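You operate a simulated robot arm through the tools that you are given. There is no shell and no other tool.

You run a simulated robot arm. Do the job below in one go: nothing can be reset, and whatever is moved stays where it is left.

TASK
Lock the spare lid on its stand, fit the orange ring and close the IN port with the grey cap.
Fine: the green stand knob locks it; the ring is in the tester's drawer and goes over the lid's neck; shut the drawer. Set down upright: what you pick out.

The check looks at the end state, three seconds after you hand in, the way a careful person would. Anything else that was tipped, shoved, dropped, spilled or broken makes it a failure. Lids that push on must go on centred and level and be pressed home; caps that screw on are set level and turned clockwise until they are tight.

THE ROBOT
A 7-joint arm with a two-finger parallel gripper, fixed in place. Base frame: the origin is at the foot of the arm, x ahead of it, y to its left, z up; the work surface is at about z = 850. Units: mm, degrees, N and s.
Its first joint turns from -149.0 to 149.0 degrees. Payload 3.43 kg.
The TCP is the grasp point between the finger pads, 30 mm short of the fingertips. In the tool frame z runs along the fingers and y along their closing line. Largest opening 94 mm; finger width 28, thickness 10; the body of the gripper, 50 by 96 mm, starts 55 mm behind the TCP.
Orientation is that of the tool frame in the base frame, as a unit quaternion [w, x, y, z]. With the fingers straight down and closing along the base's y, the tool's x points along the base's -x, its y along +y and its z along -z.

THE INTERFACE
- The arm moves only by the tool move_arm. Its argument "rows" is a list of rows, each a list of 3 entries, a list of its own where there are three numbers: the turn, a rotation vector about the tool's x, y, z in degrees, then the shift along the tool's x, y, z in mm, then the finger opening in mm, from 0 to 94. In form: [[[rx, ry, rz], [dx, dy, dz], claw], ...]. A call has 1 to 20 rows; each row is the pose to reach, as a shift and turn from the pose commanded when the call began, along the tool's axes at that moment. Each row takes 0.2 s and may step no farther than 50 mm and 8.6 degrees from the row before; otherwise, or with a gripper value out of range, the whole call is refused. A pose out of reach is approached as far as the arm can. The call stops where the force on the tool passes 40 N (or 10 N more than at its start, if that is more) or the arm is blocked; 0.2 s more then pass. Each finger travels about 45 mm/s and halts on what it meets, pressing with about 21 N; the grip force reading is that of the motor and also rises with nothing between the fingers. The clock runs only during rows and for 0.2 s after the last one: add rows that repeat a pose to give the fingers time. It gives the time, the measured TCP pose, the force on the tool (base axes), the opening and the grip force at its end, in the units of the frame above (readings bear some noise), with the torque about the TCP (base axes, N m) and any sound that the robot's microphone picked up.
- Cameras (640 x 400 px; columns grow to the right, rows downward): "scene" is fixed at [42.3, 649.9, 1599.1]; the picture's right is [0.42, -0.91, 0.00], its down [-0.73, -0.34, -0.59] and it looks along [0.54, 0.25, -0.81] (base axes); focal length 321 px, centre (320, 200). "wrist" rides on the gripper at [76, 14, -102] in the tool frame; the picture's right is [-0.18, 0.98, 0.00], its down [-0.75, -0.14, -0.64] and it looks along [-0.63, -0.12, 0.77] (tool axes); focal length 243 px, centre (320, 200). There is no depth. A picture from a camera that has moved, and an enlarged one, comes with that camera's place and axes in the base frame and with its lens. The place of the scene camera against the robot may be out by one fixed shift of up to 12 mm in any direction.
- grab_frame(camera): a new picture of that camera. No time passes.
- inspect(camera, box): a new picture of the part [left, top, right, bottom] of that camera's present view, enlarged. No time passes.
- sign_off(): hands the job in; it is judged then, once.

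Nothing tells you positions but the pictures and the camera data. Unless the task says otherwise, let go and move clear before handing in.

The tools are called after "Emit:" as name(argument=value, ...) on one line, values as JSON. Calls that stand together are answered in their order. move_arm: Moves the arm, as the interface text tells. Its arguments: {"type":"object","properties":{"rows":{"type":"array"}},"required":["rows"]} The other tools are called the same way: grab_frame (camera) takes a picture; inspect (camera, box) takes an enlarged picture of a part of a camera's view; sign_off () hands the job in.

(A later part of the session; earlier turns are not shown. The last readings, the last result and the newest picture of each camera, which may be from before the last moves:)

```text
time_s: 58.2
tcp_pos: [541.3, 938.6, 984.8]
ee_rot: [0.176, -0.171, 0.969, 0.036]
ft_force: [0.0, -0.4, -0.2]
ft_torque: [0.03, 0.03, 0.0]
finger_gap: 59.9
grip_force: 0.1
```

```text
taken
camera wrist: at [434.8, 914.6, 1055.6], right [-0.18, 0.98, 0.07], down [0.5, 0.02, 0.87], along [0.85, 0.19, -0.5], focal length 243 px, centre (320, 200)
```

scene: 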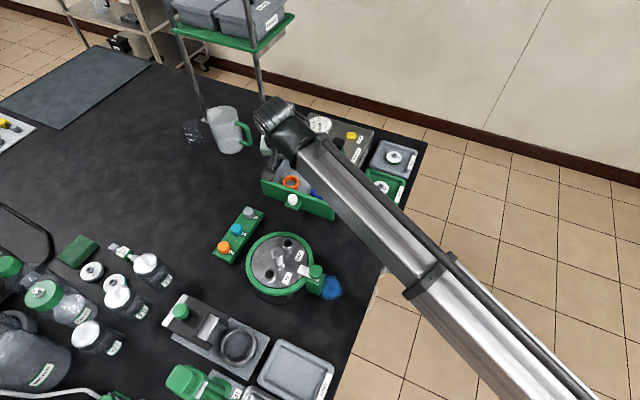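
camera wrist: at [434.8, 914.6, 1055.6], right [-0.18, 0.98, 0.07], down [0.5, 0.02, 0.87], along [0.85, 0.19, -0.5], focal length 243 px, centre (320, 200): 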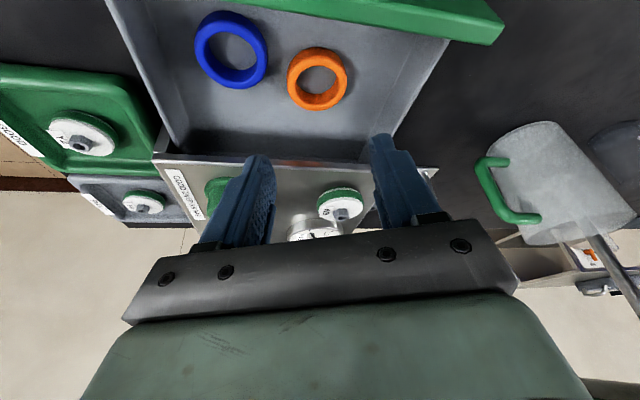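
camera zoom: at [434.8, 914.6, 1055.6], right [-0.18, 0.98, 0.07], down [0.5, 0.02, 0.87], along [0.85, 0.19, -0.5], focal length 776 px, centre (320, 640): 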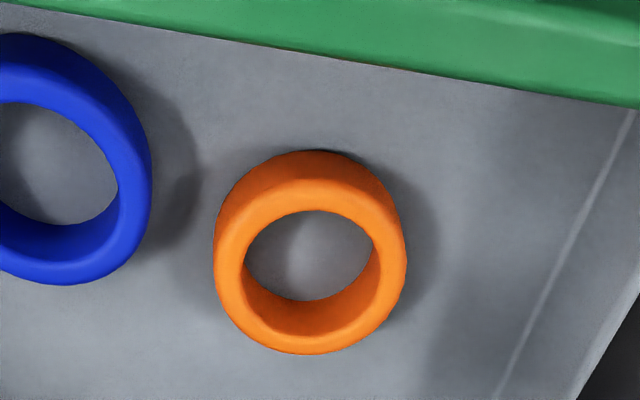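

Good: about 16 mm to the blue ring and 35 mm to the left wall, with the ring centred at (553, 947). I'll descend vertically with a 57 mm opening and close on the ring.

Emit:
move_arm(rows=[[[0, 0, 0], [8, 2.4, 26], 57], [[0, 0, 0], [15.4, 4.8, 52.9], 57], [[0, 0, 0], [19, 4.7, 63], 57], [[0, 0, 0], [22.5, 4.6, 72], 57], [[0, 0, 0], [25.5, 4.5, 80], 57], [[0, 0, 0], [25.5, 4.5, 80], 57]])

Emit:
inspect(camera="wrist", box=[220, 80, 420, 205])

```text
time_s: 59.6
tcp_pos: [542.7, 948.3, 901.2]
ee_rot: [0.176, -0.17, 0.969, 0.036]
ft_force: [-0.6, -0.4, -0.6]
ft_torque: [-0.01, 0.0, 0.0]
finger_gap: 56.9
grip_force: 0.0
```

```text
3.20 times, centred on (320, 142) of wrist
camera zoom: at [436.5, 923.6, 970.4], right [-0.18, 0.98, 0.07], down [0.5, 0.02, 0.86], along [0.85, 0.19, -0.5], focal length 776 px, centre (320, 384)
```

zoom: 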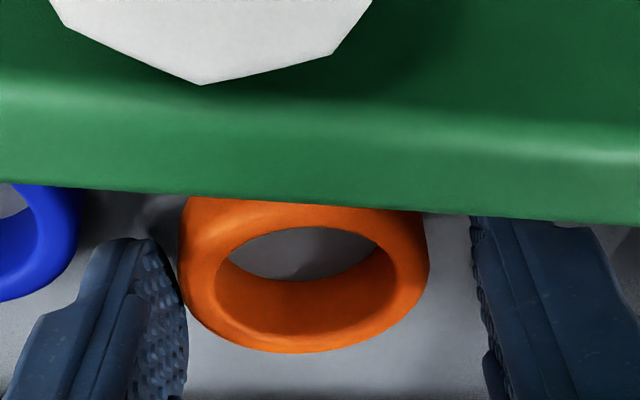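

The fingers are beside the ring without contact. I'll centre by 2 mm, lower the last 4 mm and close.

Emit:
move_arm(rows=[[[0, 0, 0], [0, -2, 0], 57], [[0, 0, 0], [1.6, -2, 4.2], 57], [[0, 0, 0], [1.6, -2, 4.2], 52], [[0, 0, 0], [1.6, -2, 4.2], 44], [[0, 0, 0], [1.6, -2, 4.2], 40], [[0, 0, 0], [1.6, -2, 4.2], 40]])

Emit:
inspect(camera="wrist", box=[220, 80, 420, 205])

```text
time_s: 61.0
tcp_pos: [542.3, 945.0, 896.7]
ee_rot: [0.176, -0.171, 0.969, 0.036]
ft_force: [0.5, -0.9, 3.2]
ft_torque: [-0.09, -0.02, 0.03]
finger_gap: 47.8
grip_force: 21.2
```

```text
3.20 times, centred on (320, 142) of wrist
camera zoom: at [437.9, 921.2, 966.9], right [-0.18, 0.98, 0.07], down [0.5, 0.02, 0.87], along [0.85, 0.19, -0.49], focal length 776 px, centre (320, 384)
```

zoom: 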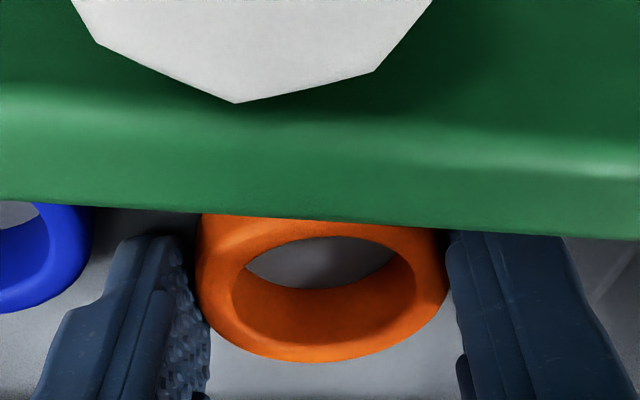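

I have the ring: 47.8 mm between the fingers at 21 N. I'll lift it straight up out of the drawer and check.

Emit:
move_arm(rows=[[[0, 0, 0], [-3.5, 0, -9.4], 40], [[0, 0, 0], [-8.8, 0, -23.4], 40], [[0, 0, 0], [-17.7, 0, -46.8], 40], [[0, 0, 0], [-28.3, 0, -75], 40], [[0, 0, 0], [-35.4, 0, -93.6], 40], [[0, 0, 0], [-35.4, 0, -93.6], 40]])

Emit:
inspect(camera="wrist", box=[220, 80, 420, 205])

Emit:
inspect(camera="scene", box=[230, 100, 390, 220])

```text
time_s: 62.4
tcp_pos: [543.8, 944.6, 999.6]
ee_rot: [0.176, -0.171, 0.969, 0.036]
ft_force: [-0.4, 0.3, 0.2]
ft_torque: [0.02, -0.02, 0.03]
finger_gap: 48.0
grip_force: 20.9
```

```text
3.20 times, centred on (320, 142) of wrist
camera zoom: at [437.3, 920.5, 1068.2], right [-0.18, 0.98, 0.07], down [0.5, 0.02, 0.87], along [0.85, 0.19, -0.5], focal length 776 px, centre (320, 384)
```

zoom: 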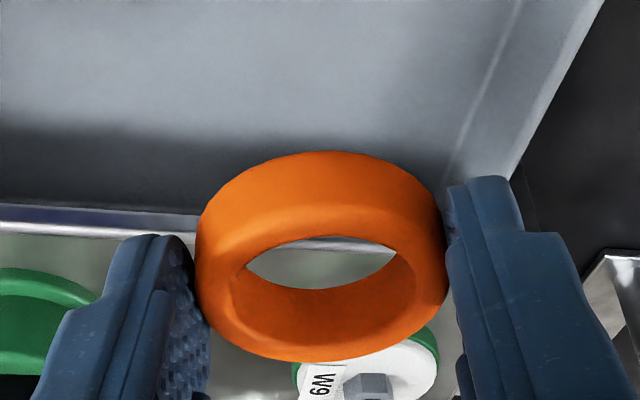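

```text
3.33 times, centred on (310, 160) of scene
camera zoom: at [42.3, 649.9, 1599.1], right [0.42, -0.91, 0.0], down [-0.73, -0.34, -0.59], along [0.54, 0.25, -0.81], focal length 1071 px, centre (353, 333)
```

zoom: 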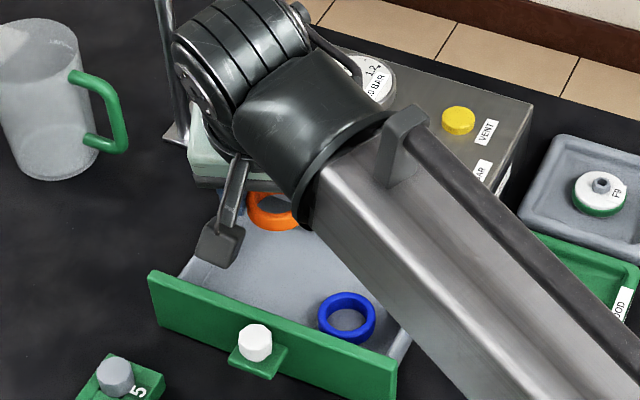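

The ring is held securely and level. Next I'll carry it toward the lid, staying high, and look at the neck for accurate placing.

Emit:
move_arm(rows=[[[0, 0, 0], [10, 1, -30], 40], [[0, 0, 0], [35, 2, -55], 40], [[0, 0, 0], [65, 4, -75], 40], [[0, 0, 0], [95, 6, -92], 40], [[0, 0, 0], [125, 8, -105], 40], [[0, 0, 0], [155, 10, -118], 40], [[0, 0, 0], [185, 13, -130], 40], [[0, 0, 0], [210, 15, -140], 40], [[0, 0, 0], [224.7, 16.1, -146.1], 40], [[0, 0, 0], [224.7, 16.1, -146.1], 40]])

Emit:
grab_frame(camera="wrist")

Emit:
inspect(camera="wrist", box=[220, 40, 420, 165])

Emit:
inspect(camera="scene", box=[190, 180, 350, 300])

```text
time_s: 64.6
tcp_pos: [293.0, 867.4, 1055.0]
ee_rot: [0.176, -0.17, 0.969, 0.036]
ft_force: [0.7, 0.4, -0.4]
ft_torque: [-0.03, -0.01, 0.0]
finger_gap: 47.8
grip_force: 20.5
```

```text
taken
camera wrist: at [187.4, 844.0, 1124.4], right [-0.18, 0.98, 0.07], down [0.5, 0.02, 0.87], along [0.85, 0.19, -0.5], focal length 243 px, centre (320, 200)
```

wrist: 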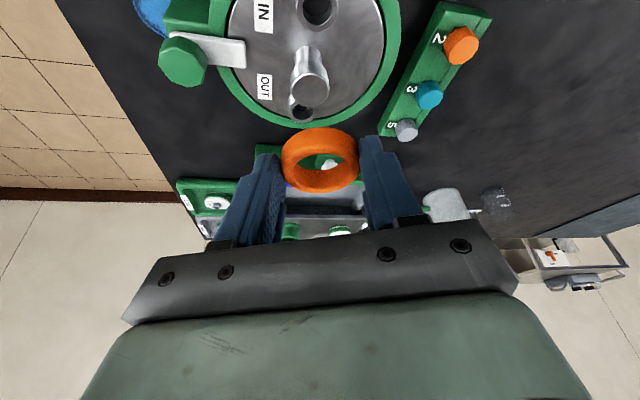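

```text
3.20 times, centred on (320, 102) of wrist
camera zoom: at [187.4, 844.0, 1124.4], right [-0.18, 0.98, 0.07], down [0.5, 0.02, 0.87], along [0.85, 0.19, -0.5], focal length 776 px, centre (320, 512)
```

zoom: 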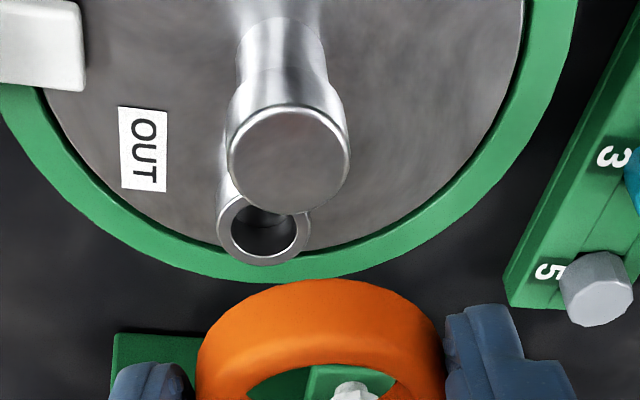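

```text
3.33 times, centred on (270, 240) of scene
camera zoom: at [42.3, 649.9, 1599.1], right [0.42, -0.91, 0.0], down [-0.73, -0.34, -0.59], along [0.54, 0.25, -0.81], focal length 1071 px, centre (487, 67)
```

zoom: 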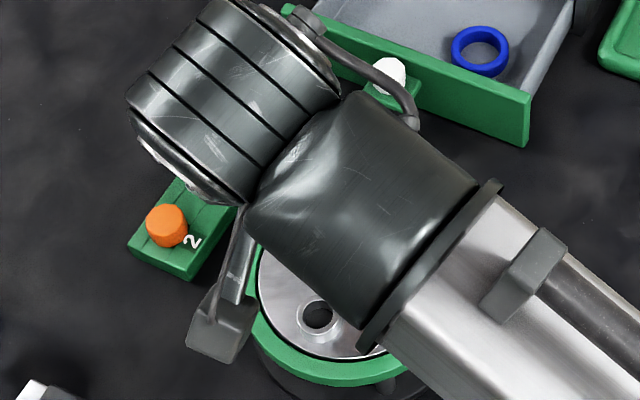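

The neck has a wider head on top, about 29 mm, on a narrower stem; its centre is at about (304, 870.3) with its top at z≈957. I'll lower the ring to just above the neck top and check alignment visually.

Emit:
move_arm(rows=[[[0, 0, 0], [5, -0.5, 14], 40], [[0, 0, 0], [10, -1, 28], 40], [[0, 0, 0], [15, -1.5, 42], 40], [[0, 0, 0], [19.5, -1.9, 54.7], 40], [[0, 0, 0], [19.5, -1.9, 54.7], 40]])

Emit:
inspect(camera="wrist", box=[240, 100, 400, 200])

Emit:
grab_frame(camera="wrist")

Emit:
inspect(camera="scene", box=[230, 210, 330, 310])

```text
time_s: 65.8
tcp_pos: [294.6, 866.1, 997.4]
ee_rot: [0.176, -0.171, 0.969, 0.036]
ft_force: [0.1, 0.1, -0.3]
ft_torque: [0.0, 0.02, 0.0]
finger_gap: 47.6
grip_force: 21.0
```

```text
4.00 times, centred on (320, 150) of wrist
camera zoom: at [187.9, 843.2, 1066.3], right [-0.18, 0.98, 0.07], down [0.5, 0.02, 0.87], along [0.85, 0.19, -0.5], focal length 970 px, centre (320, 400)
```

zoom: 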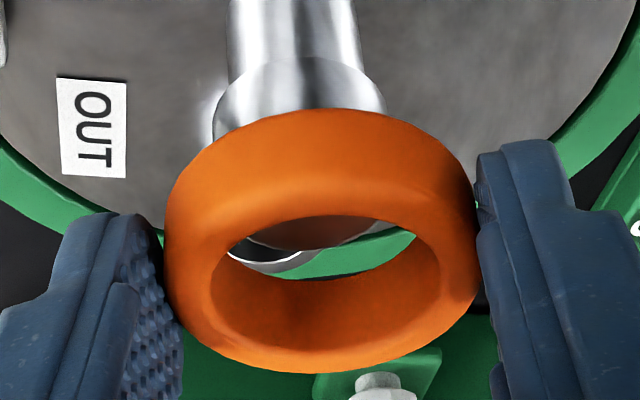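

```text
taken
camera wrist: at [187.9, 843.2, 1066.3], right [-0.18, 0.98, 0.07], down [0.5, 0.02, 0.87], along [0.85, 0.19, -0.5], focal length 243 px, centre (320, 200)
```

wrist: 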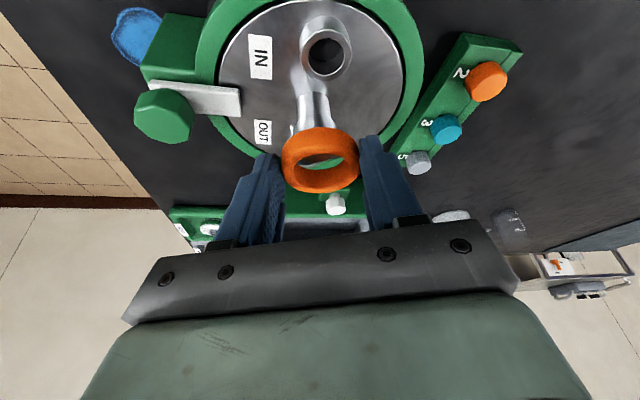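

```text
4.00 times, centred on (280, 260) of scene
camera zoom: at [42.3, 649.9, 1599.1], right [0.42, -0.91, 0.0], down [-0.73, -0.34, -0.59], along [0.54, 0.25, -0.81], focal length 1286 px, centre (480, -40)
```

zoom: 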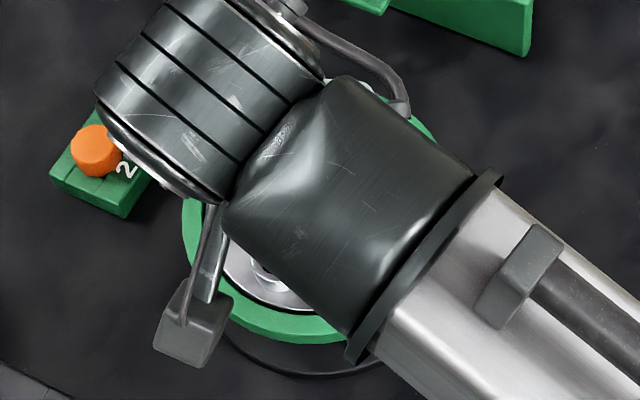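

Emit:
inspect(camera="wrist", box=[280, 110, 360, 160])

Emit:
inspect(camera="wrist", box=[270, 90, 370, 200])

```text
8.00 times, centred on (320, 135) of wrist
camera zoom: at [187.9, 843.2, 1066.3], right [-0.18, 0.98, 0.07], down [0.5, 0.02, 0.87], along [0.85, 0.19, -0.5], focal length 1941 px, centre (320, 720)
```

zoom: 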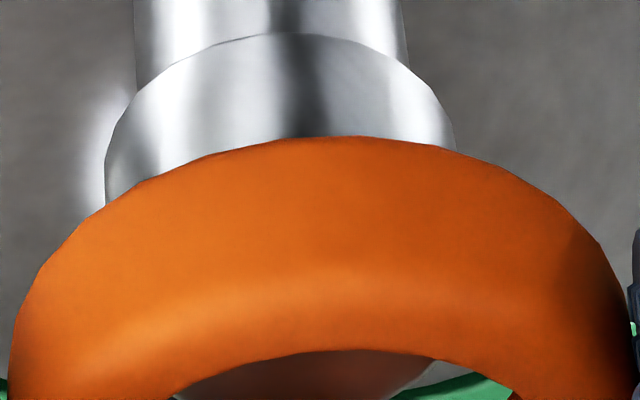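

```text
3.64 times, centred on (320, 145) of wrist
camera zoom: at [187.9, 843.2, 1066.3], right [-0.18, 0.98, 0.07], down [0.5, 0.02, 0.87], along [0.85, 0.19, -0.5], focal length 882 px, centre (320, 400)
```

zoom: 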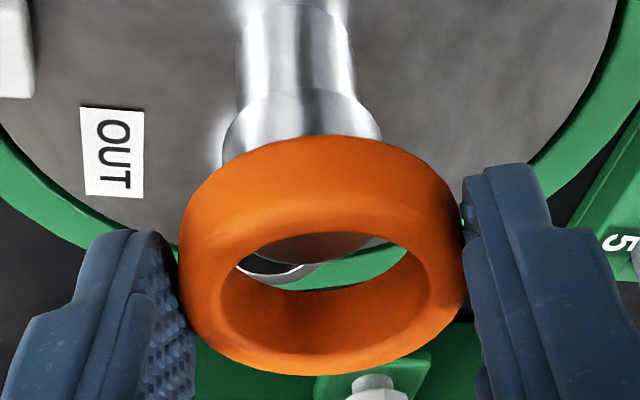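

Emit:
inspect(camera="wrist", box=[290, 145, 354, 185])

```text
10.00 times, centred on (322, 165) of wrist
camera zoom: at [187.9, 843.2, 1066.3], right [-0.18, 0.98, 0.07], down [0.5, 0.02, 0.87], along [0.85, 0.19, -0.5], focal length 2426 px, centre (300, 550)
```

zoom: 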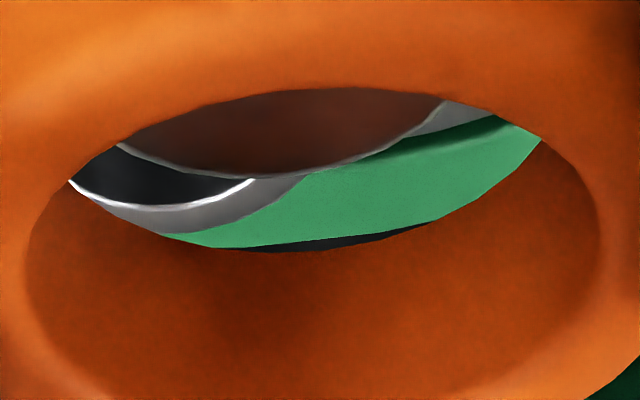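

The ring is nearly over the neck: sideways it needs about -2.2 mm in y, and the outward direction looks within 1–2 mm. I'll correct, lower 4 mm and re-check.

Emit:
move_arm(rows=[[[0, 0, 0], [-0.1, -2.3, 0], 40], [[0, 0, 0], [1.3, -2.35, 3.8], 40], [[0, 0, 0], [1.3, -2.35, 3.8], 40]])

Emit:
inspect(camera="wrist", box=[290, 145, 354, 185])

Emit:
inspect(camera="wrist", box=[280, 110, 360, 160])

```text
time_s: 66.6
tcp_pos: [294.8, 864.5, 992.9]
ee_rot: [0.176, -0.171, 0.969, 0.037]
ft_force: [0.4, 0.1, 0.2]
ft_torque: [0.02, -0.02, 0.02]
finger_gap: 48.1
grip_force: 21.3
```

```text
10.00 times, centred on (322, 165) of wrist
camera zoom: at [188.8, 841.0, 1062.0], right [-0.18, 0.98, 0.08], down [0.5, 0.02, 0.87], along [0.85, 0.19, -0.5], focal length 2426 px, centre (300, 550)
```

zoom: 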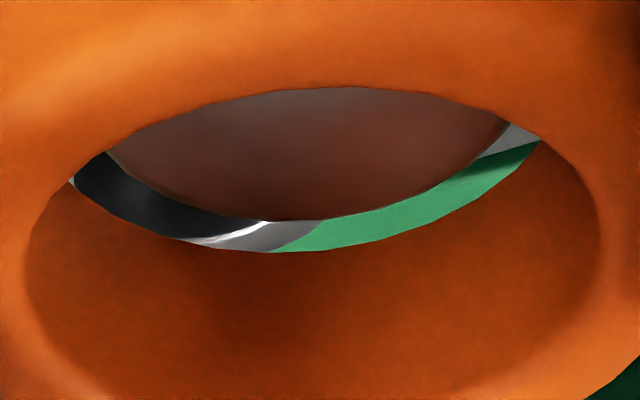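

```text
8.00 times, centred on (320, 135) of wrist
camera zoom: at [188.8, 841.0, 1062.0], right [-0.18, 0.98, 0.08], down [0.5, 0.02, 0.87], along [0.85, 0.19, -0.5], focal length 1941 px, centre (320, 720)
```

zoom: 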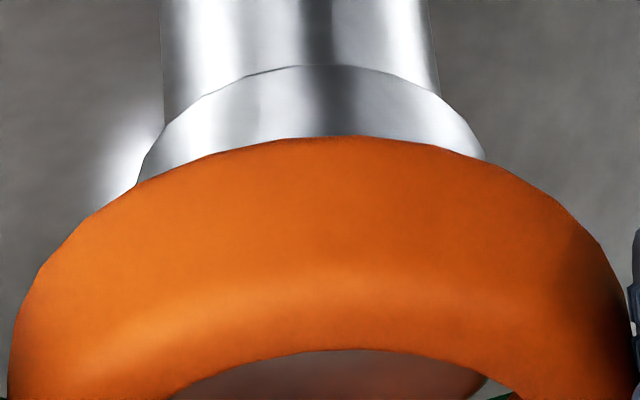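

The ring and neck now look concentric. I'll lower slowly, monitoring the force.

Emit:
move_arm(rows=[[[0, 0, 0], [0.7, 0, 1.9], 40], [[0, 0, 0], [1.4, 0, 3.7], 40], [[0, 0, 0], [2.1, 0, 5.6], 40], [[0, 0, 0], [2.8, -0.1, 7.5], 40], [[0, 0, 0], [2.8, -0.1, 7.5], 40]])

Emit:
inspect(camera="wrist", box=[270, 110, 370, 185])

```text
time_s: 67.8
tcp_pos: [295.5, 865.8, 984.6]
ee_rot: [0.176, -0.171, 0.969, 0.035]
ft_force: [0.6, 0.0, -1.0]
ft_torque: [0.0, 0.01, 0.0]
finger_gap: 47.8
grip_force: 21.2
```

```text
5.33 times, centred on (320, 148) of wrist
camera zoom: at [189.4, 840.5, 1053.8], right [-0.18, 0.98, 0.08], down [0.5, 0.02, 0.87], along [0.85, 0.19, -0.49], focal length 1294 px, centre (320, 480)
```

zoom: 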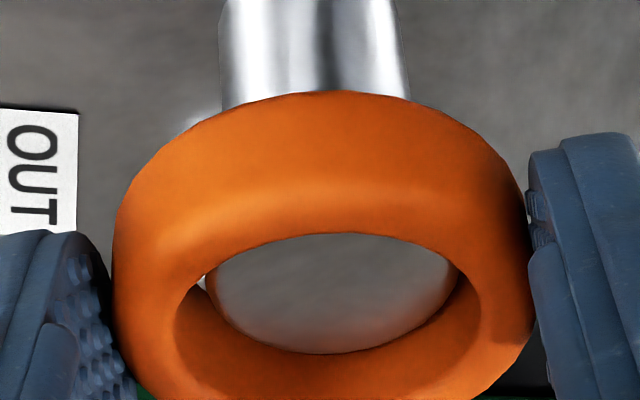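

The neck head is inside the ring without contact. I'll continue down to the lid surface.

Emit:
move_arm(rows=[[[0, 0, 0], [1.2, 0, 3.1], 40], [[0, 0, 0], [2.4, 0, 6.2], 40], [[0, 0, 0], [3.5, 0, 9.4], 40], [[0, 0, 0], [4.7, 0, 12.5], 40], [[0, 0, 0], [5.9, 0, 15.6], 40], [[0, 0, 0], [7.1, 0, 18.7], 40], [[0, 0, 0], [7.1, 0, 18.7], 40]])

Emit:
inspect(camera="wrist", box=[260, 90, 380, 190])

```text
time_s: 69.4
tcp_pos: [295.1, 865.9, 964.2]
ee_rot: [0.176, -0.17, 0.969, 0.036]
ft_force: [-0.6, -0.1, 0.8]
ft_torque: [0.02, -0.01, -0.03]
finger_gap: 48.0
grip_force: 20.5
```

```text
4.00 times, centred on (320, 140) of wrist
camera zoom: at [189.7, 841.2, 1034.3], right [-0.18, 0.98, 0.07], down [0.5, 0.02, 0.87], along [0.85, 0.19, -0.5], focal length 970 px, centre (320, 440)
```

zoom: 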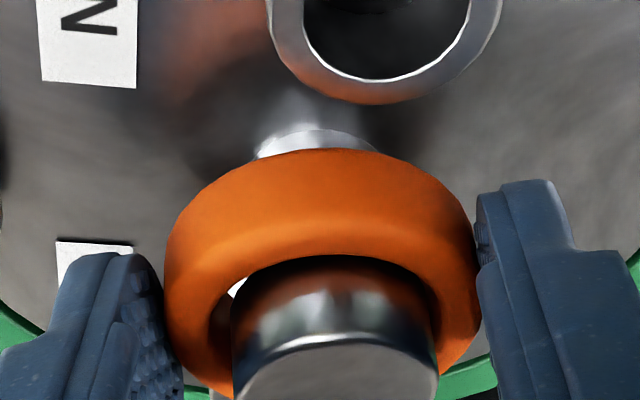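

The ring is below the neck's head and around the stem. I'll lower the last bit in small steps.

Emit:
move_arm(rows=[[[0, 0, 0], [0.5, 0, 1.4], 40], [[0, 0, 0], [1.1, 0, 2.8], 40], [[0, 0, 0], [1.6, 0, 4.2], 40], [[0, 0, 0], [1.6, 0, 4.2], 40]])

Emit:
inspect(camera="wrist", box=[260, 90, 380, 190])

```text
time_s: 70.4
tcp_pos: [295.5, 865.2, 959.9]
ee_rot: [0.176, -0.171, 0.969, 0.036]
ft_force: [0.0, 0.6, 0.0]
ft_torque: [0.03, 0.0, 0.01]
finger_gap: 48.0
grip_force: 21.0
```

```text
4.00 times, centred on (320, 140) of wrist
camera zoom: at [189.8, 841.4, 1029.4], right [-0.18, 0.98, 0.08], down [0.5, 0.02, 0.87], along [0.85, 0.19, -0.5], focal length 970 px, centre (320, 440)
```

zoom: 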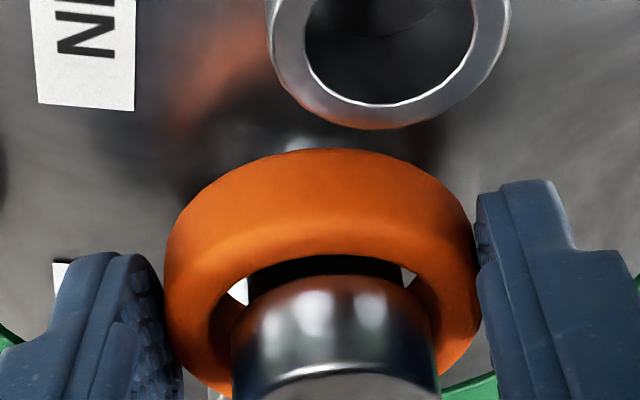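

Emit:
move_arm(rows=[[[0, 0, 0], [0.4, 0, 0.9], 40], [[0, 0, 0], [0.7, 0, 1.9], 40], [[0, 0, 0], [0.7, 0, 1.9], 40]])

Emit:
inspect(camera="wrist", box=[260, 90, 380, 190])

```text
time_s: 71.2
tcp_pos: [296.3, 865.1, 958.5]
ee_rot: [0.176, -0.171, 0.969, 0.036]
ft_force: [0.6, -0.7, 0.8]
ft_torque: [0.02, -0.02, 0.0]
finger_gap: 48.0
grip_force: 21.2
```

```text
4.00 times, centred on (320, 140) of wrist
camera zoom: at [190.0, 841.6, 1027.6], right [-0.18, 0.98, 0.08], down [0.5, 0.02, 0.87], along [0.85, 0.19, -0.5], focal length 970 px, centre (320, 440)
```

zoom: 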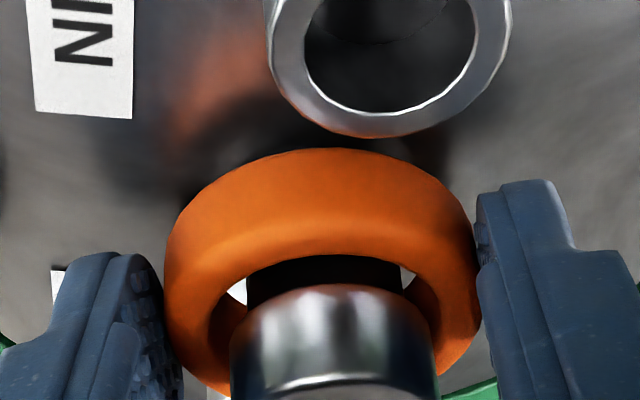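

Emit:
move_arm(rows=[[[0, 0, 0], [0.4, 0, 0.9], 40], [[0, 0, 0], [0.7, 0, 1.9], 40], [[0, 0, 0], [0.7, 0, 1.9], 40]])

Emit:
move_arm(rows=[[[0, 0, 0], [0.35, 0, 0.9], 40], [[0, 0, 0], [0.35, 0, 0.9], 40]])

Emit:
inspect(camera="wrist", box=[260, 90, 380, 190])

```text
time_s: 72.0
tcp_pos: [295.5, 864.6, 955.7]
ee_rot: [0.176, -0.17, 0.969, 0.036]
ft_force: [0.8, -0.7, 0.3]
ft_torque: [-0.03, 0.03, 0.01]
finger_gap: 48.1
grip_force: 21.3
```

```text
time_s: 72.6
tcp_pos: [295.3, 865.9, 953.6]
ee_rot: [0.176, -0.171, 0.969, 0.036]
ft_force: [0.2, 0.0, 0.2]
ft_torque: [0.0, 0.0, -0.01]
finger_gap: 48.1
grip_force: 21.3
```

```text
4.00 times, centred on (320, 140) of wrist
camera zoom: at [190.0, 841.6, 1024.1], right [-0.18, 0.98, 0.08], down [0.5, 0.02, 0.87], along [0.85, 0.19, -0.5], focal length 970 px, centre (320, 440)
```

zoom: 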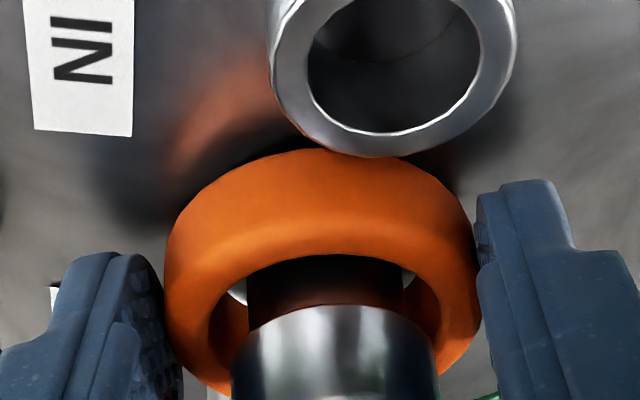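

No contact yet; I'll keep lowering in small steps.

Emit:
move_arm(rows=[[[0, 0, 0], [0.35, 0, 0.95], 40], [[0, 0, 0], [0.7, 0, 1.9], 40], [[0, 0, 0], [0.7, 0, 1.9], 40]])

Emit:
move_arm(rows=[[[0, 0, 0], [0.35, 0, 0.95], 40], [[0, 0, 0], [0.7, 0, 1.9], 40], [[0, 0, 0], [0.7, 0, 1.9], 40]])

Emit:
inspect(camera="wrist", box=[260, 90, 380, 190])

```text
time_s: 73.4
tcp_pos: [295.9, 866.8, 952.2]
ee_rot: [0.176, -0.171, 0.969, 0.036]
ft_force: [-0.4, -0.3, -0.4]
ft_torque: [0.01, 0.02, 0.01]
finger_gap: 47.8
grip_force: 20.7
```

```text
time_s: 74.2
tcp_pos: [295.5, 865.1, 951.1]
ee_rot: [0.177, -0.171, 0.969, 0.037]
ft_force: [0.1, 3.5, 11.1]
ft_torque: [-0.01, -0.2, 0.04]
finger_gap: 47.8
grip_force: 20.6
```

```text
4.00 times, centred on (320, 140) of wrist
camera zoom: at [189.2, 841.5, 1020.9], right [-0.18, 0.98, 0.08], down [0.5, 0.02, 0.87], along [0.85, 0.19, -0.49], focal length 970 px, centre (320, 440)
```

zoom: 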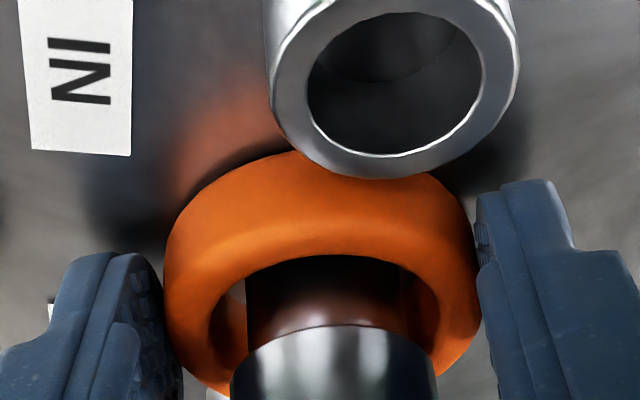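

Contact with the lid (11 N), so the ring is down at the base of the neck. I'll ease off, open slightly, rise vertically and check.

Emit:
move_arm(rows=[[[0, 0, 0], [-0.3, 0, -0.7], 40], [[0, 0, 0], [-0.3, 0, -0.7], 50], [[0, 0, 0], [-0.3, 0, -0.7], 57], [[0, 0, 0], [-0.3, 0, -0.7], 57], [[0, 0, 0], [-3.5, 0.1, -9.4], 57], [[0, 0, 0], [-10.6, 0.3, -28], 57], [[0, 0, 0], [-21.2, 0.6, -56.2], 57], [[0, 0, 0], [-32, 0.9, -84], 57], [[0, 0, 0], [-32, 0.9, -84], 57]])

Emit:
grab_frame(camera="wrist")

Emit:
inspect(camera="wrist", box=[230, 0, 430, 140])

```text
time_s: 76.2
tcp_pos: [295.5, 864.5, 1041.4]
ee_rot: [0.176, -0.171, 0.969, 0.037]
ft_force: [0.4, 0.4, 0.1]
ft_torque: [0.01, -0.01, 0.03]
finger_gap: 57.1
grip_force: 0.1
```

```text
taken
camera wrist: at [190.5, 840.4, 1110.5], right [-0.18, 0.98, 0.07], down [0.5, 0.02, 0.87], along [0.85, 0.19, -0.5], focal length 243 px, centre (320, 200)
```

wrist: 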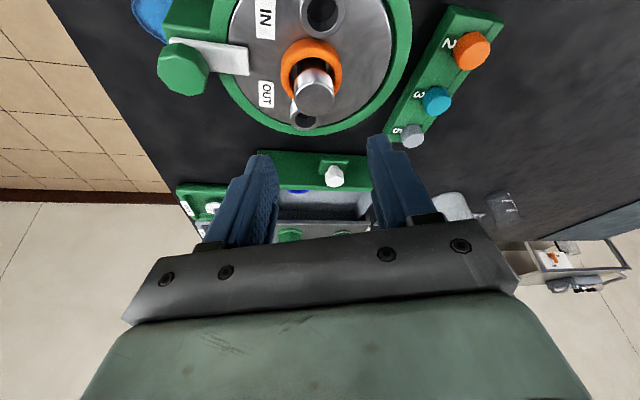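

```text
2.86 times, centred on (330, 70) of wrist
camera zoom: at [190.5, 840.4, 1110.5], right [-0.18, 0.98, 0.07], down [0.5, 0.02, 0.87], along [0.85, 0.19, -0.5], focal length 693 px, centre (291, 571)
```

zoom: 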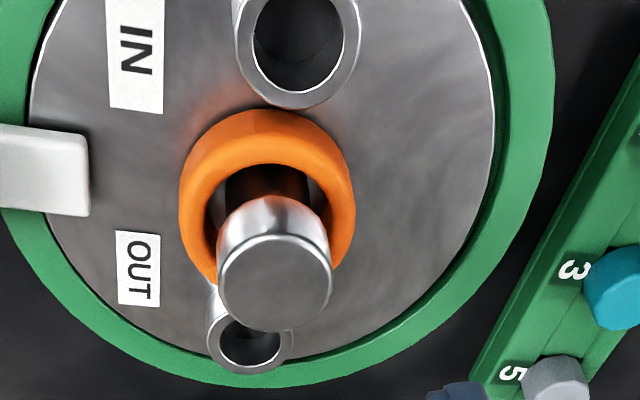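

The ring sits flat around the neck. Next, shut the drawer: I'll go in front of its knob with closed fingers, tilted 30° toward +x, and push.

Emit:
move_arm(rows=[[[2.14, -2.3, 4.5], [-30, 3.8, 17], 40], [[4.28, -4.6, 9.05], [-60, 7.6, 34], 20], [[6.42, -6.9, 13.6], [-90, 11.5, 51], 0], [[8.56, -9.19, 18.1], [-119.9, 15.3, 68.3], 0], [[8.56, -9.19, 18.1], [-119.9, 15.3, 68.3], 0]])

Emit:
grab_frame(camera="wrist")

Emit:
inspect(camera="scene", box=[200, 140, 360, 260])

```text
time_s: 77.4
tcp_pos: [417.9, 926.7, 1017.8]
ee_rot: [0.257, 0.0, 0.966, 0.006]
ft_force: [0.5, -0.3, -0.9]
ft_torque: [0.01, -0.01, -0.01]
finger_gap: 0.0
grip_force: 21.5
```

```text
taken
camera wrist: at [300.5, 940.8, 1070.3], right [0.16, 0.98, 0.1], down [0.33, -0.15, 0.93], along [0.93, -0.11, -0.35], focal length 243 px, centre (320, 200)
```

wrist: 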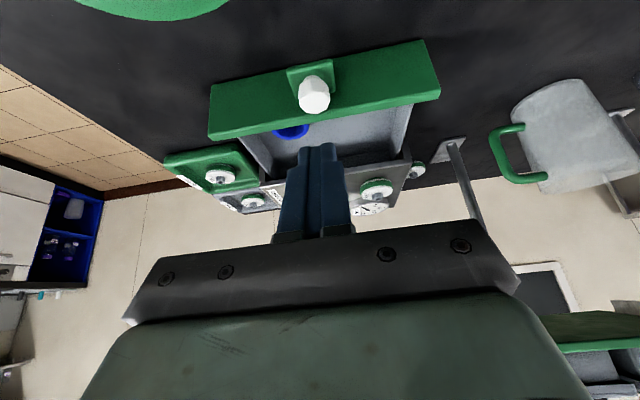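

```text
3.33 times, centred on (280, 200) of scene
camera zoom: at [42.3, 649.9, 1599.1], right [0.42, -0.91, 0.0], down [-0.73, -0.34, -0.59], along [0.54, 0.25, -0.81], focal length 1071 px, centre (453, 200)
```

zoom: 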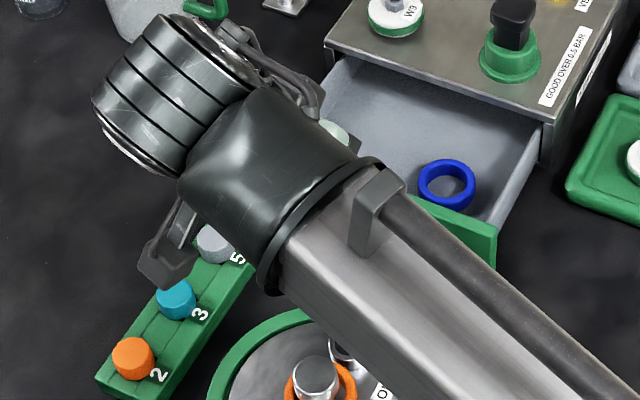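

I'm in front of the knob. I'll descend to knob height.

Emit:
move_arm(rows=[[[0, 0, 0], [16, 0, 23], 0], [[0, 0, 0], [32, 0, 46], 0], [[0, 0, 0], [47.2, 0, 69.7], 0], [[0, 0, 0], [47.2, 0, 69.7], 0]])

Emit:
grab_frame(camera="wrist")

Emit:
inspect(camera="wrist", box=[240, 80, 400, 180])

```text
time_s: 78.4
tcp_pos: [413.9, 929.3, 932.7]
ee_rot: [0.258, 0.0, 0.966, 0.005]
ft_force: [0.1, 0.3, -1.6]
ft_torque: [0.02, 0.01, 0.01]
finger_gap: 0.0
grip_force: 21.0
```

```text
taken
camera wrist: at [295.4, 942.5, 985.4], right [0.16, 0.98, 0.1], down [0.34, -0.15, 0.93], along [0.93, -0.11, -0.35], focal length 243 px, centre (320, 200)
```

wrist: 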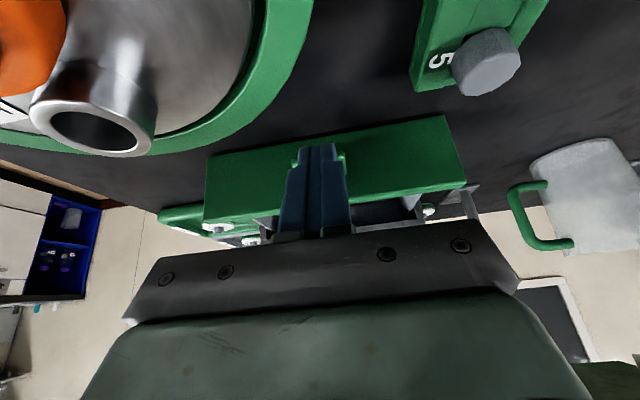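

```text
4.00 times, centred on (320, 130) of wrist
camera zoom: at [295.4, 942.5, 985.4], right [0.16, 0.98, 0.1], down [0.34, -0.15, 0.93], along [0.93, -0.11, -0.35], focal length 970 px, centre (320, 480)
```

zoom: 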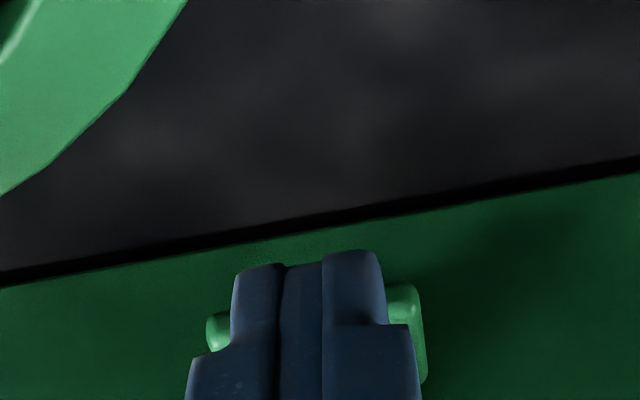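

The fingers are directly in front of the knob. I'll push toward +x and watch the force.

Emit:
move_arm(rows=[[[0, 0, 0], [-6.9, -2, 4], 0], [[0, 0, 0], [-13.9, -2, 8], 0], [[0, 0, 0], [-20.8, -2, 12], 0], [[0, 0, 0], [-27.7, -2, 16], 0], [[0, 0, 0], [-34.6, -2, 20], 0], [[0, 0, 0], [-41.6, -2, 24], 0], [[0, 0, 0], [-48.5, -2, 28], 0], [[0, 0, 0], [-48.5, -2, 28], 0]])

Emit:
grab_frame(camera="wrist")

```text
time_s: 80.2
tcp_pos: [468.6, 926.5, 934.1]
ee_rot: [0.258, 0.0, 0.966, 0.005]
ft_force: [0.2, 0.2, 0.0]
ft_torque: [-0.01, 0.0, 0.0]
finger_gap: 0.0
grip_force: 21.3
```

```text
taken
camera wrist: at [350.5, 940.0, 986.1], right [0.16, 0.98, 0.1], down [0.34, -0.15, 0.93], along [0.93, -0.11, -0.35], focal length 243 px, centre (320, 200)
```

wrist: 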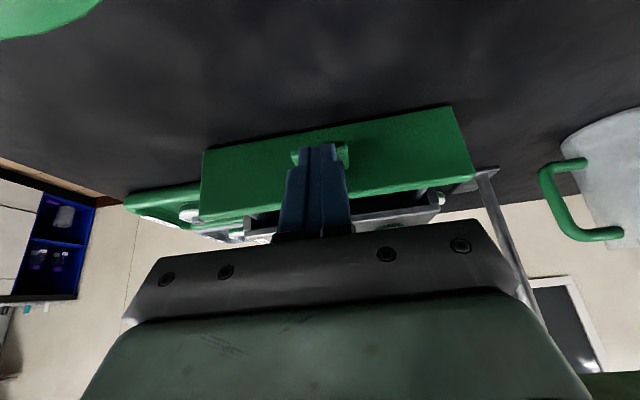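

The drawer slides with the push. I'll continue 55 mm.

Emit:
move_arm(rows=[[[0, 0, 0], [-6.9, 0, 4], 0], [[0, 0, 0], [-13.9, 0, 8], 0], [[0, 0, 0], [-20.8, 0, 12], 0], [[0, 0, 0], [-27.7, 0, 16], 0], [[0, 0, 0], [-34.6, 0, 20], 0], [[0, 0, 0], [-41.6, 0, 24], 0], [[0, 0, 0], [-47, 0, 27], 0], [[0, 0, 0], [-47, 0, 27], 0]])

Emit:
inspect(camera="scene", box=[250, 100, 390, 205])

```text
time_s: 82.0
tcp_pos: [523.7, 925.0, 934.1]
ee_rot: [0.257, 0.001, 0.966, 0.004]
ft_force: [-0.2, 0.1, -0.3]
ft_torque: [0.0, 0.0, -0.03]
finger_gap: 0.0
grip_force: 20.9
```

```text
3.81 times, centred on (320, 152) of scene
camera zoom: at [42.3, 649.9, 1599.1], right [0.42, -0.91, 0.0], down [-0.73, -0.34, -0.59], along [0.54, 0.25, -0.81], focal length 1224 px, centre (320, 381)
```

zoom: 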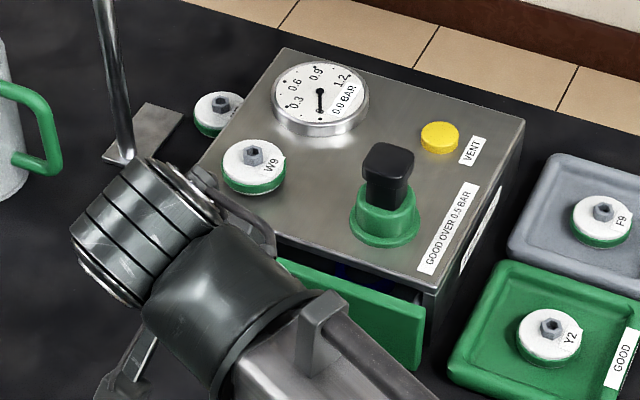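

The drawer is nearly closed. I'll push on in small steps until it stops.

Emit:
move_arm(rows=[[[0, 0, 0], [-3.5, 0, 2], 0], [[0, 0, 0], [-6.9, 0, 4], 0], [[0, 0, 0], [-10.4, 0, 6], 0], [[0, 0, 0], [-13, 0, 7.5], 0], [[0, 0, 0], [-13, 0, 7.5], 0]])

Emit:
inspect(camera="scene", box=[250, 100, 390, 205])

```text
time_s: 83.2
tcp_pos: [539.2, 925.8, 935.4]
ee_rot: [0.258, 0.0, 0.966, 0.005]
ft_force: [-0.4, 0.6, 0.4]
ft_torque: [0.03, 0.04, 0.01]
finger_gap: 0.0
grip_force: 21.4
```

```text
3.81 times, centred on (320, 152) of scene
camera zoom: at [42.3, 649.9, 1599.1], right [0.42, -0.91, 0.0], down [-0.73, -0.34, -0.59], along [0.54, 0.25, -0.81], focal length 1224 px, centre (320, 381)
```

zoom: 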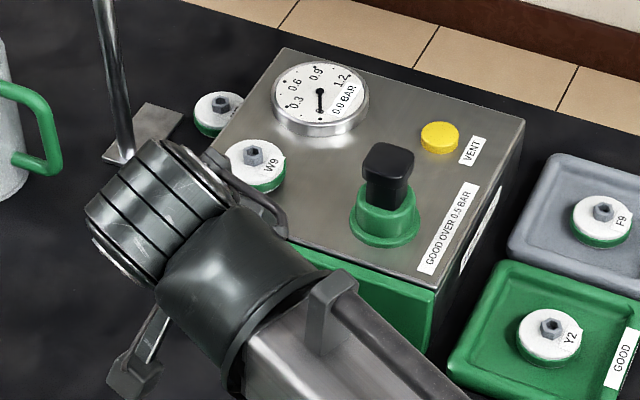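

Emit:
move_arm(rows=[[[0, 0, 0], [-1.7, 0, 1], 0], [[0, 0, 0], [-3.5, 0, 2], 0], [[0, 0, 0], [-3.5, 0, 2], 0]])

Emit:
move_arm(rows=[[[0, 0, 0], [-1.7, 0, 1], 0], [[0, 0, 0], [-2.6, 0, 1.5], 0], [[0, 0, 0], [-2.6, 0, 1.5], 0]])

Emit:
inspect(camera="scene", box=[290, 130, 390, 205])

```text
time_s: 84.0
tcp_pos: [539.4, 926.0, 935.0]
ee_rot: [0.256, 0.0, 0.967, 0.004]
ft_force: [-13.4, -3.8, -1.8]
ft_torque: [0.03, 0.31, -0.12]
finger_gap: 0.0
grip_force: 21.3
```

```text
time_s: 84.8
tcp_pos: [539.3, 926.0, 935.0]
ee_rot: [0.253, -0.001, 0.968, 0.005]
ft_force: [-7.9, -0.6, 2.4]
ft_torque: [-0.05, 0.09, -0.02]
finger_gap: 0.0
grip_force: 21.3
stopped in row 3: the force on the tool passed its limit at 41 N (the readings are from after the stop); the commanded pose is now the measured one
```

```text
5.33 times, centred on (340, 168) of scene
camera zoom: at [42.3, 649.9, 1599.1], right [0.42, -0.91, 0.0], down [-0.73, -0.34, -0.59], along [0.54, 0.25, -0.81], focal length 1714 px, centre (213, 373)
```

zoom: 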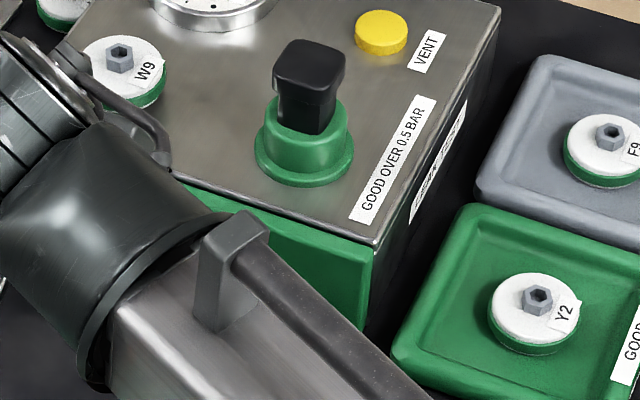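

The drawer is shut against its stop. I'll back off and go look at the cap rack.

Emit:
move_arm(rows=[[[0, 0, 0], [8.6, 0, -5], 0], [[0, 0, 0], [26, 0, -15], 0], [[0, 0, 0], [20, 0, -50], 20], [[0, 0, 0], [15, 0, -90], 40], [[0, 0, 0], [20, 0, -130], 60], [[0, 0, 0], [50, 0, -150], 60], [[0, 0, 0], [90, 0, -160], 60], [[0, 0, 0], [90, 0, -160], 60]])

Emit:
grab_frame(camera="wrist")

Emit:
inspect(camera="scene", box=[250, 100, 410, 220])

```text
time_s: 86.6
tcp_pos: [385.1, 924.4, 1030.4]
ee_rot: [0.254, -0.001, 0.967, 0.005]
ft_force: [0.0, -0.1, 0.0]
ft_torque: [0.0, 0.02, 0.02]
finger_gap: 60.0
grip_force: 0.0
```

```text
taken
camera wrist: at [267.6, 938.4, 1082.5], right [0.16, 0.98, 0.1], down [0.34, -0.15, 0.93], along [0.93, -0.11, -0.36], focal length 243 px, centre (320, 200)
```

wrist: 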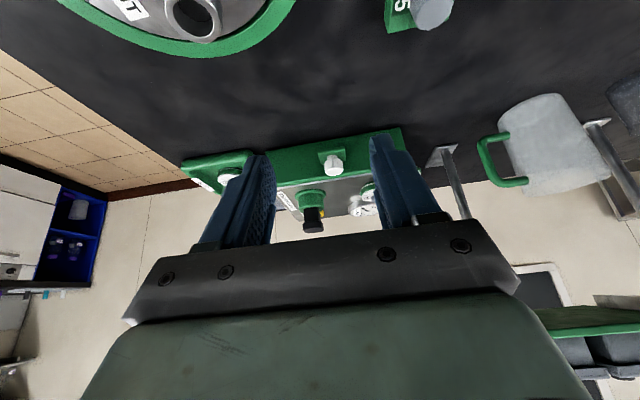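

```text
3.33 times, centred on (330, 160) of scene
camera zoom: at [42.3, 649.9, 1599.1], right [0.42, -0.91, 0.0], down [-0.73, -0.34, -0.59], along [0.54, 0.25, -0.81], focal length 1071 px, centre (287, 333)
```

zoom: 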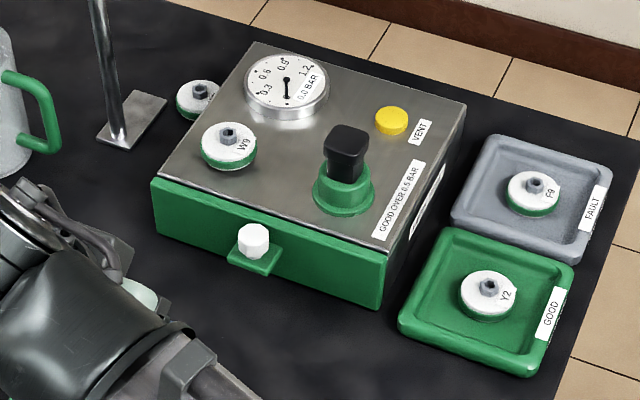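

The drawer is closed and all on the tester is in place. Next I'll swing to yaw 70°, tilt 20° to view the grey cap in the rack.

Emit:
move_arm(rows=[[[-3.26, 0.91, -7.07], [0.9, 5.2, -0.6], 60], [[-6.5, 1.8, -14.1], [1.8, 10.4, -1.2], 60], [[-9.8, 2.7, -21.2], [2.7, 15.5, -1.7], 60], [[-13, 3.6, -28.3], [3.6, 20.7, -2.3], 60], [[-16.3, 4.6, -35.3], [4.5, 25.9, -2.9], 60], [[-19.5, 5.5, -42.4], [5.4, 31, -3.5], 60], [[-22.8, 6.4, -49.5], [6.3, 36.2, -4], 60], [[-26, 7.3, -56.5], [7.2, 41.4, -4.6], 60], [[-29.3, 8.19, -63.6], [8.1, 46.6, -5.2], 60], [[-29.3, 8.19, -63.6], [8.1, 46.6, -5.2], 60]])

Emit:
grab_frame(camera="wrist")

Emit:
inspect(camera="wrist", box=[240, 40, 400, 140])

Emit:
inspect(camera="scene", box=[200, 190, 320, 290])

```text
time_s: 88.8
tcp_pos: [375.1, 970.9, 1030.9]
ee_rot: [0.144, -0.565, 0.806, 0.103]
ft_force: [0.6, 0.5, 1.1]
ft_torque: [-0.02, -0.01, 0.0]
finger_gap: 60.3
grip_force: 0.0
```

```text
taken
camera wrist: at [324.9, 875.2, 1101.3], right [-0.87, 0.49, 0.07], down [0.3, 0.4, 0.86], along [0.4, 0.77, -0.5], focal length 243 px, centre (320, 200)
```

wrist: 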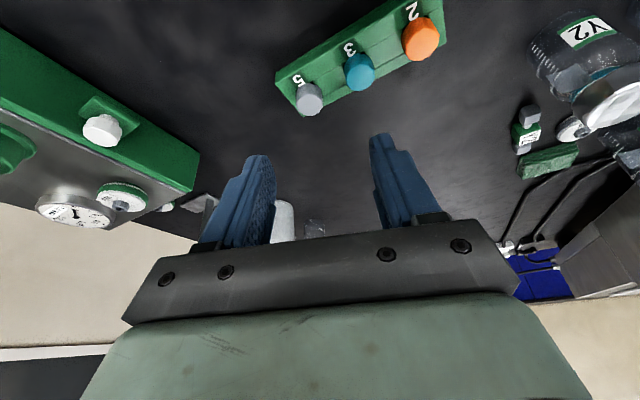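

```text
4.00 times, centred on (320, 90) of wrist
camera zoom: at [324.9, 875.2, 1101.3], right [-0.87, 0.49, 0.07], down [0.3, 0.4, 0.86], along [0.4, 0.77, -0.5], focal length 970 px, centre (320, 640)
```

zoom: 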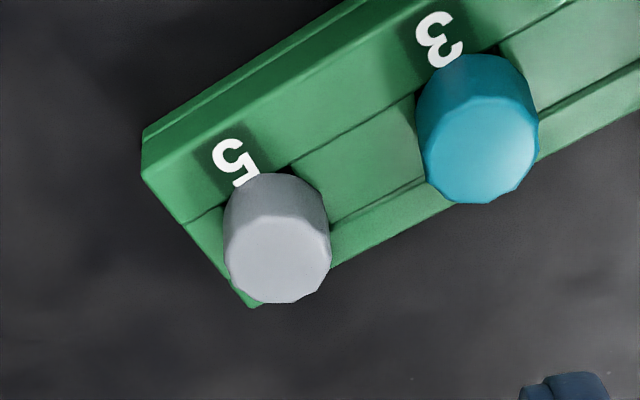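

```text
4.00 times, centred on (260, 240) of scene
camera zoom: at [42.3, 649.9, 1599.1], right [0.42, -0.91, 0.0], down [-0.73, -0.34, -0.59], along [0.54, 0.25, -0.81], focal length 1286 px, centre (560, 40)
```

zoom: 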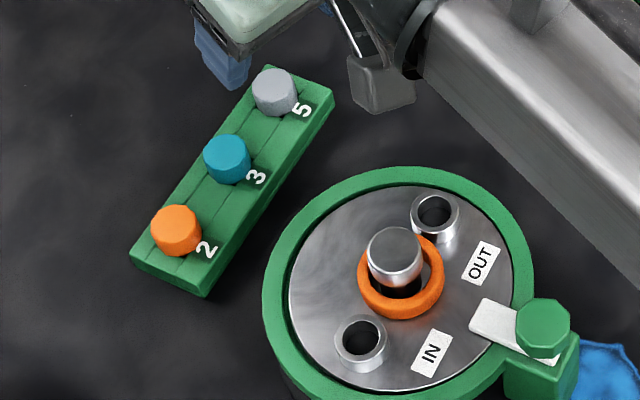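

The grey cap (slot 5) is a faceted cap of about 29 mm, near (405–410, 1025–1030). I need a better fix, so I'll move closer along the finger axis.

Emit:
move_arm(rows=[[[0, 0, 0], [-3, -4, 20], 60], [[0, 0, 0], [-6, -8, 40], 60], [[0, 0, 0], [-8, -10, 60], 60], [[0, 0, 0], [-8, -10, 60], 60]])

Emit:
grab_frame(camera="wrist")

Emit:
inspect(camera="wrist", box=[240, 40, 400, 140])

```text
time_s: 89.8
tcp_pos: [395.0, 993.6, 976.5]
ee_rot: [0.145, -0.565, 0.806, 0.103]
ft_force: [0.2, -1.3, 0.0]
ft_torque: [-0.02, -0.01, -0.02]
finger_gap: 59.6
grip_force: 0.0
```

```text
taken
camera wrist: at [344.9, 898.8, 1046.4], right [-0.87, 0.5, 0.07], down [0.3, 0.4, 0.86], along [0.4, 0.77, -0.5], focal length 243 px, centre (320, 200)
```

wrist: 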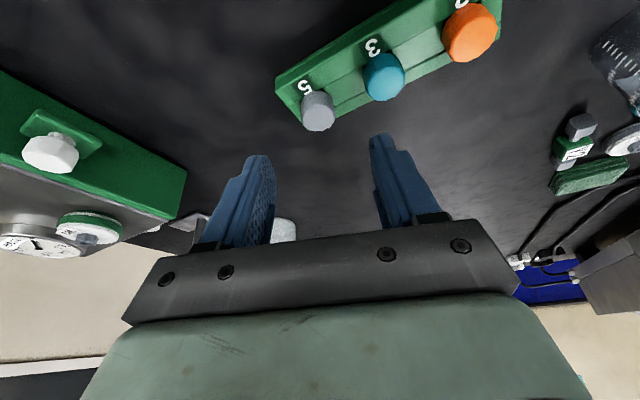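

```text
4.00 times, centred on (320, 90) of wrist
camera zoom: at [344.9, 898.8, 1046.4], right [-0.87, 0.5, 0.07], down [0.3, 0.4, 0.86], along [0.4, 0.77, -0.5], focal length 970 px, centre (320, 640)
```

zoom: 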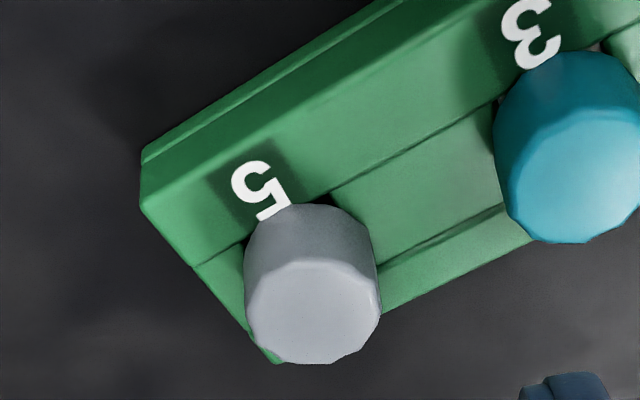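

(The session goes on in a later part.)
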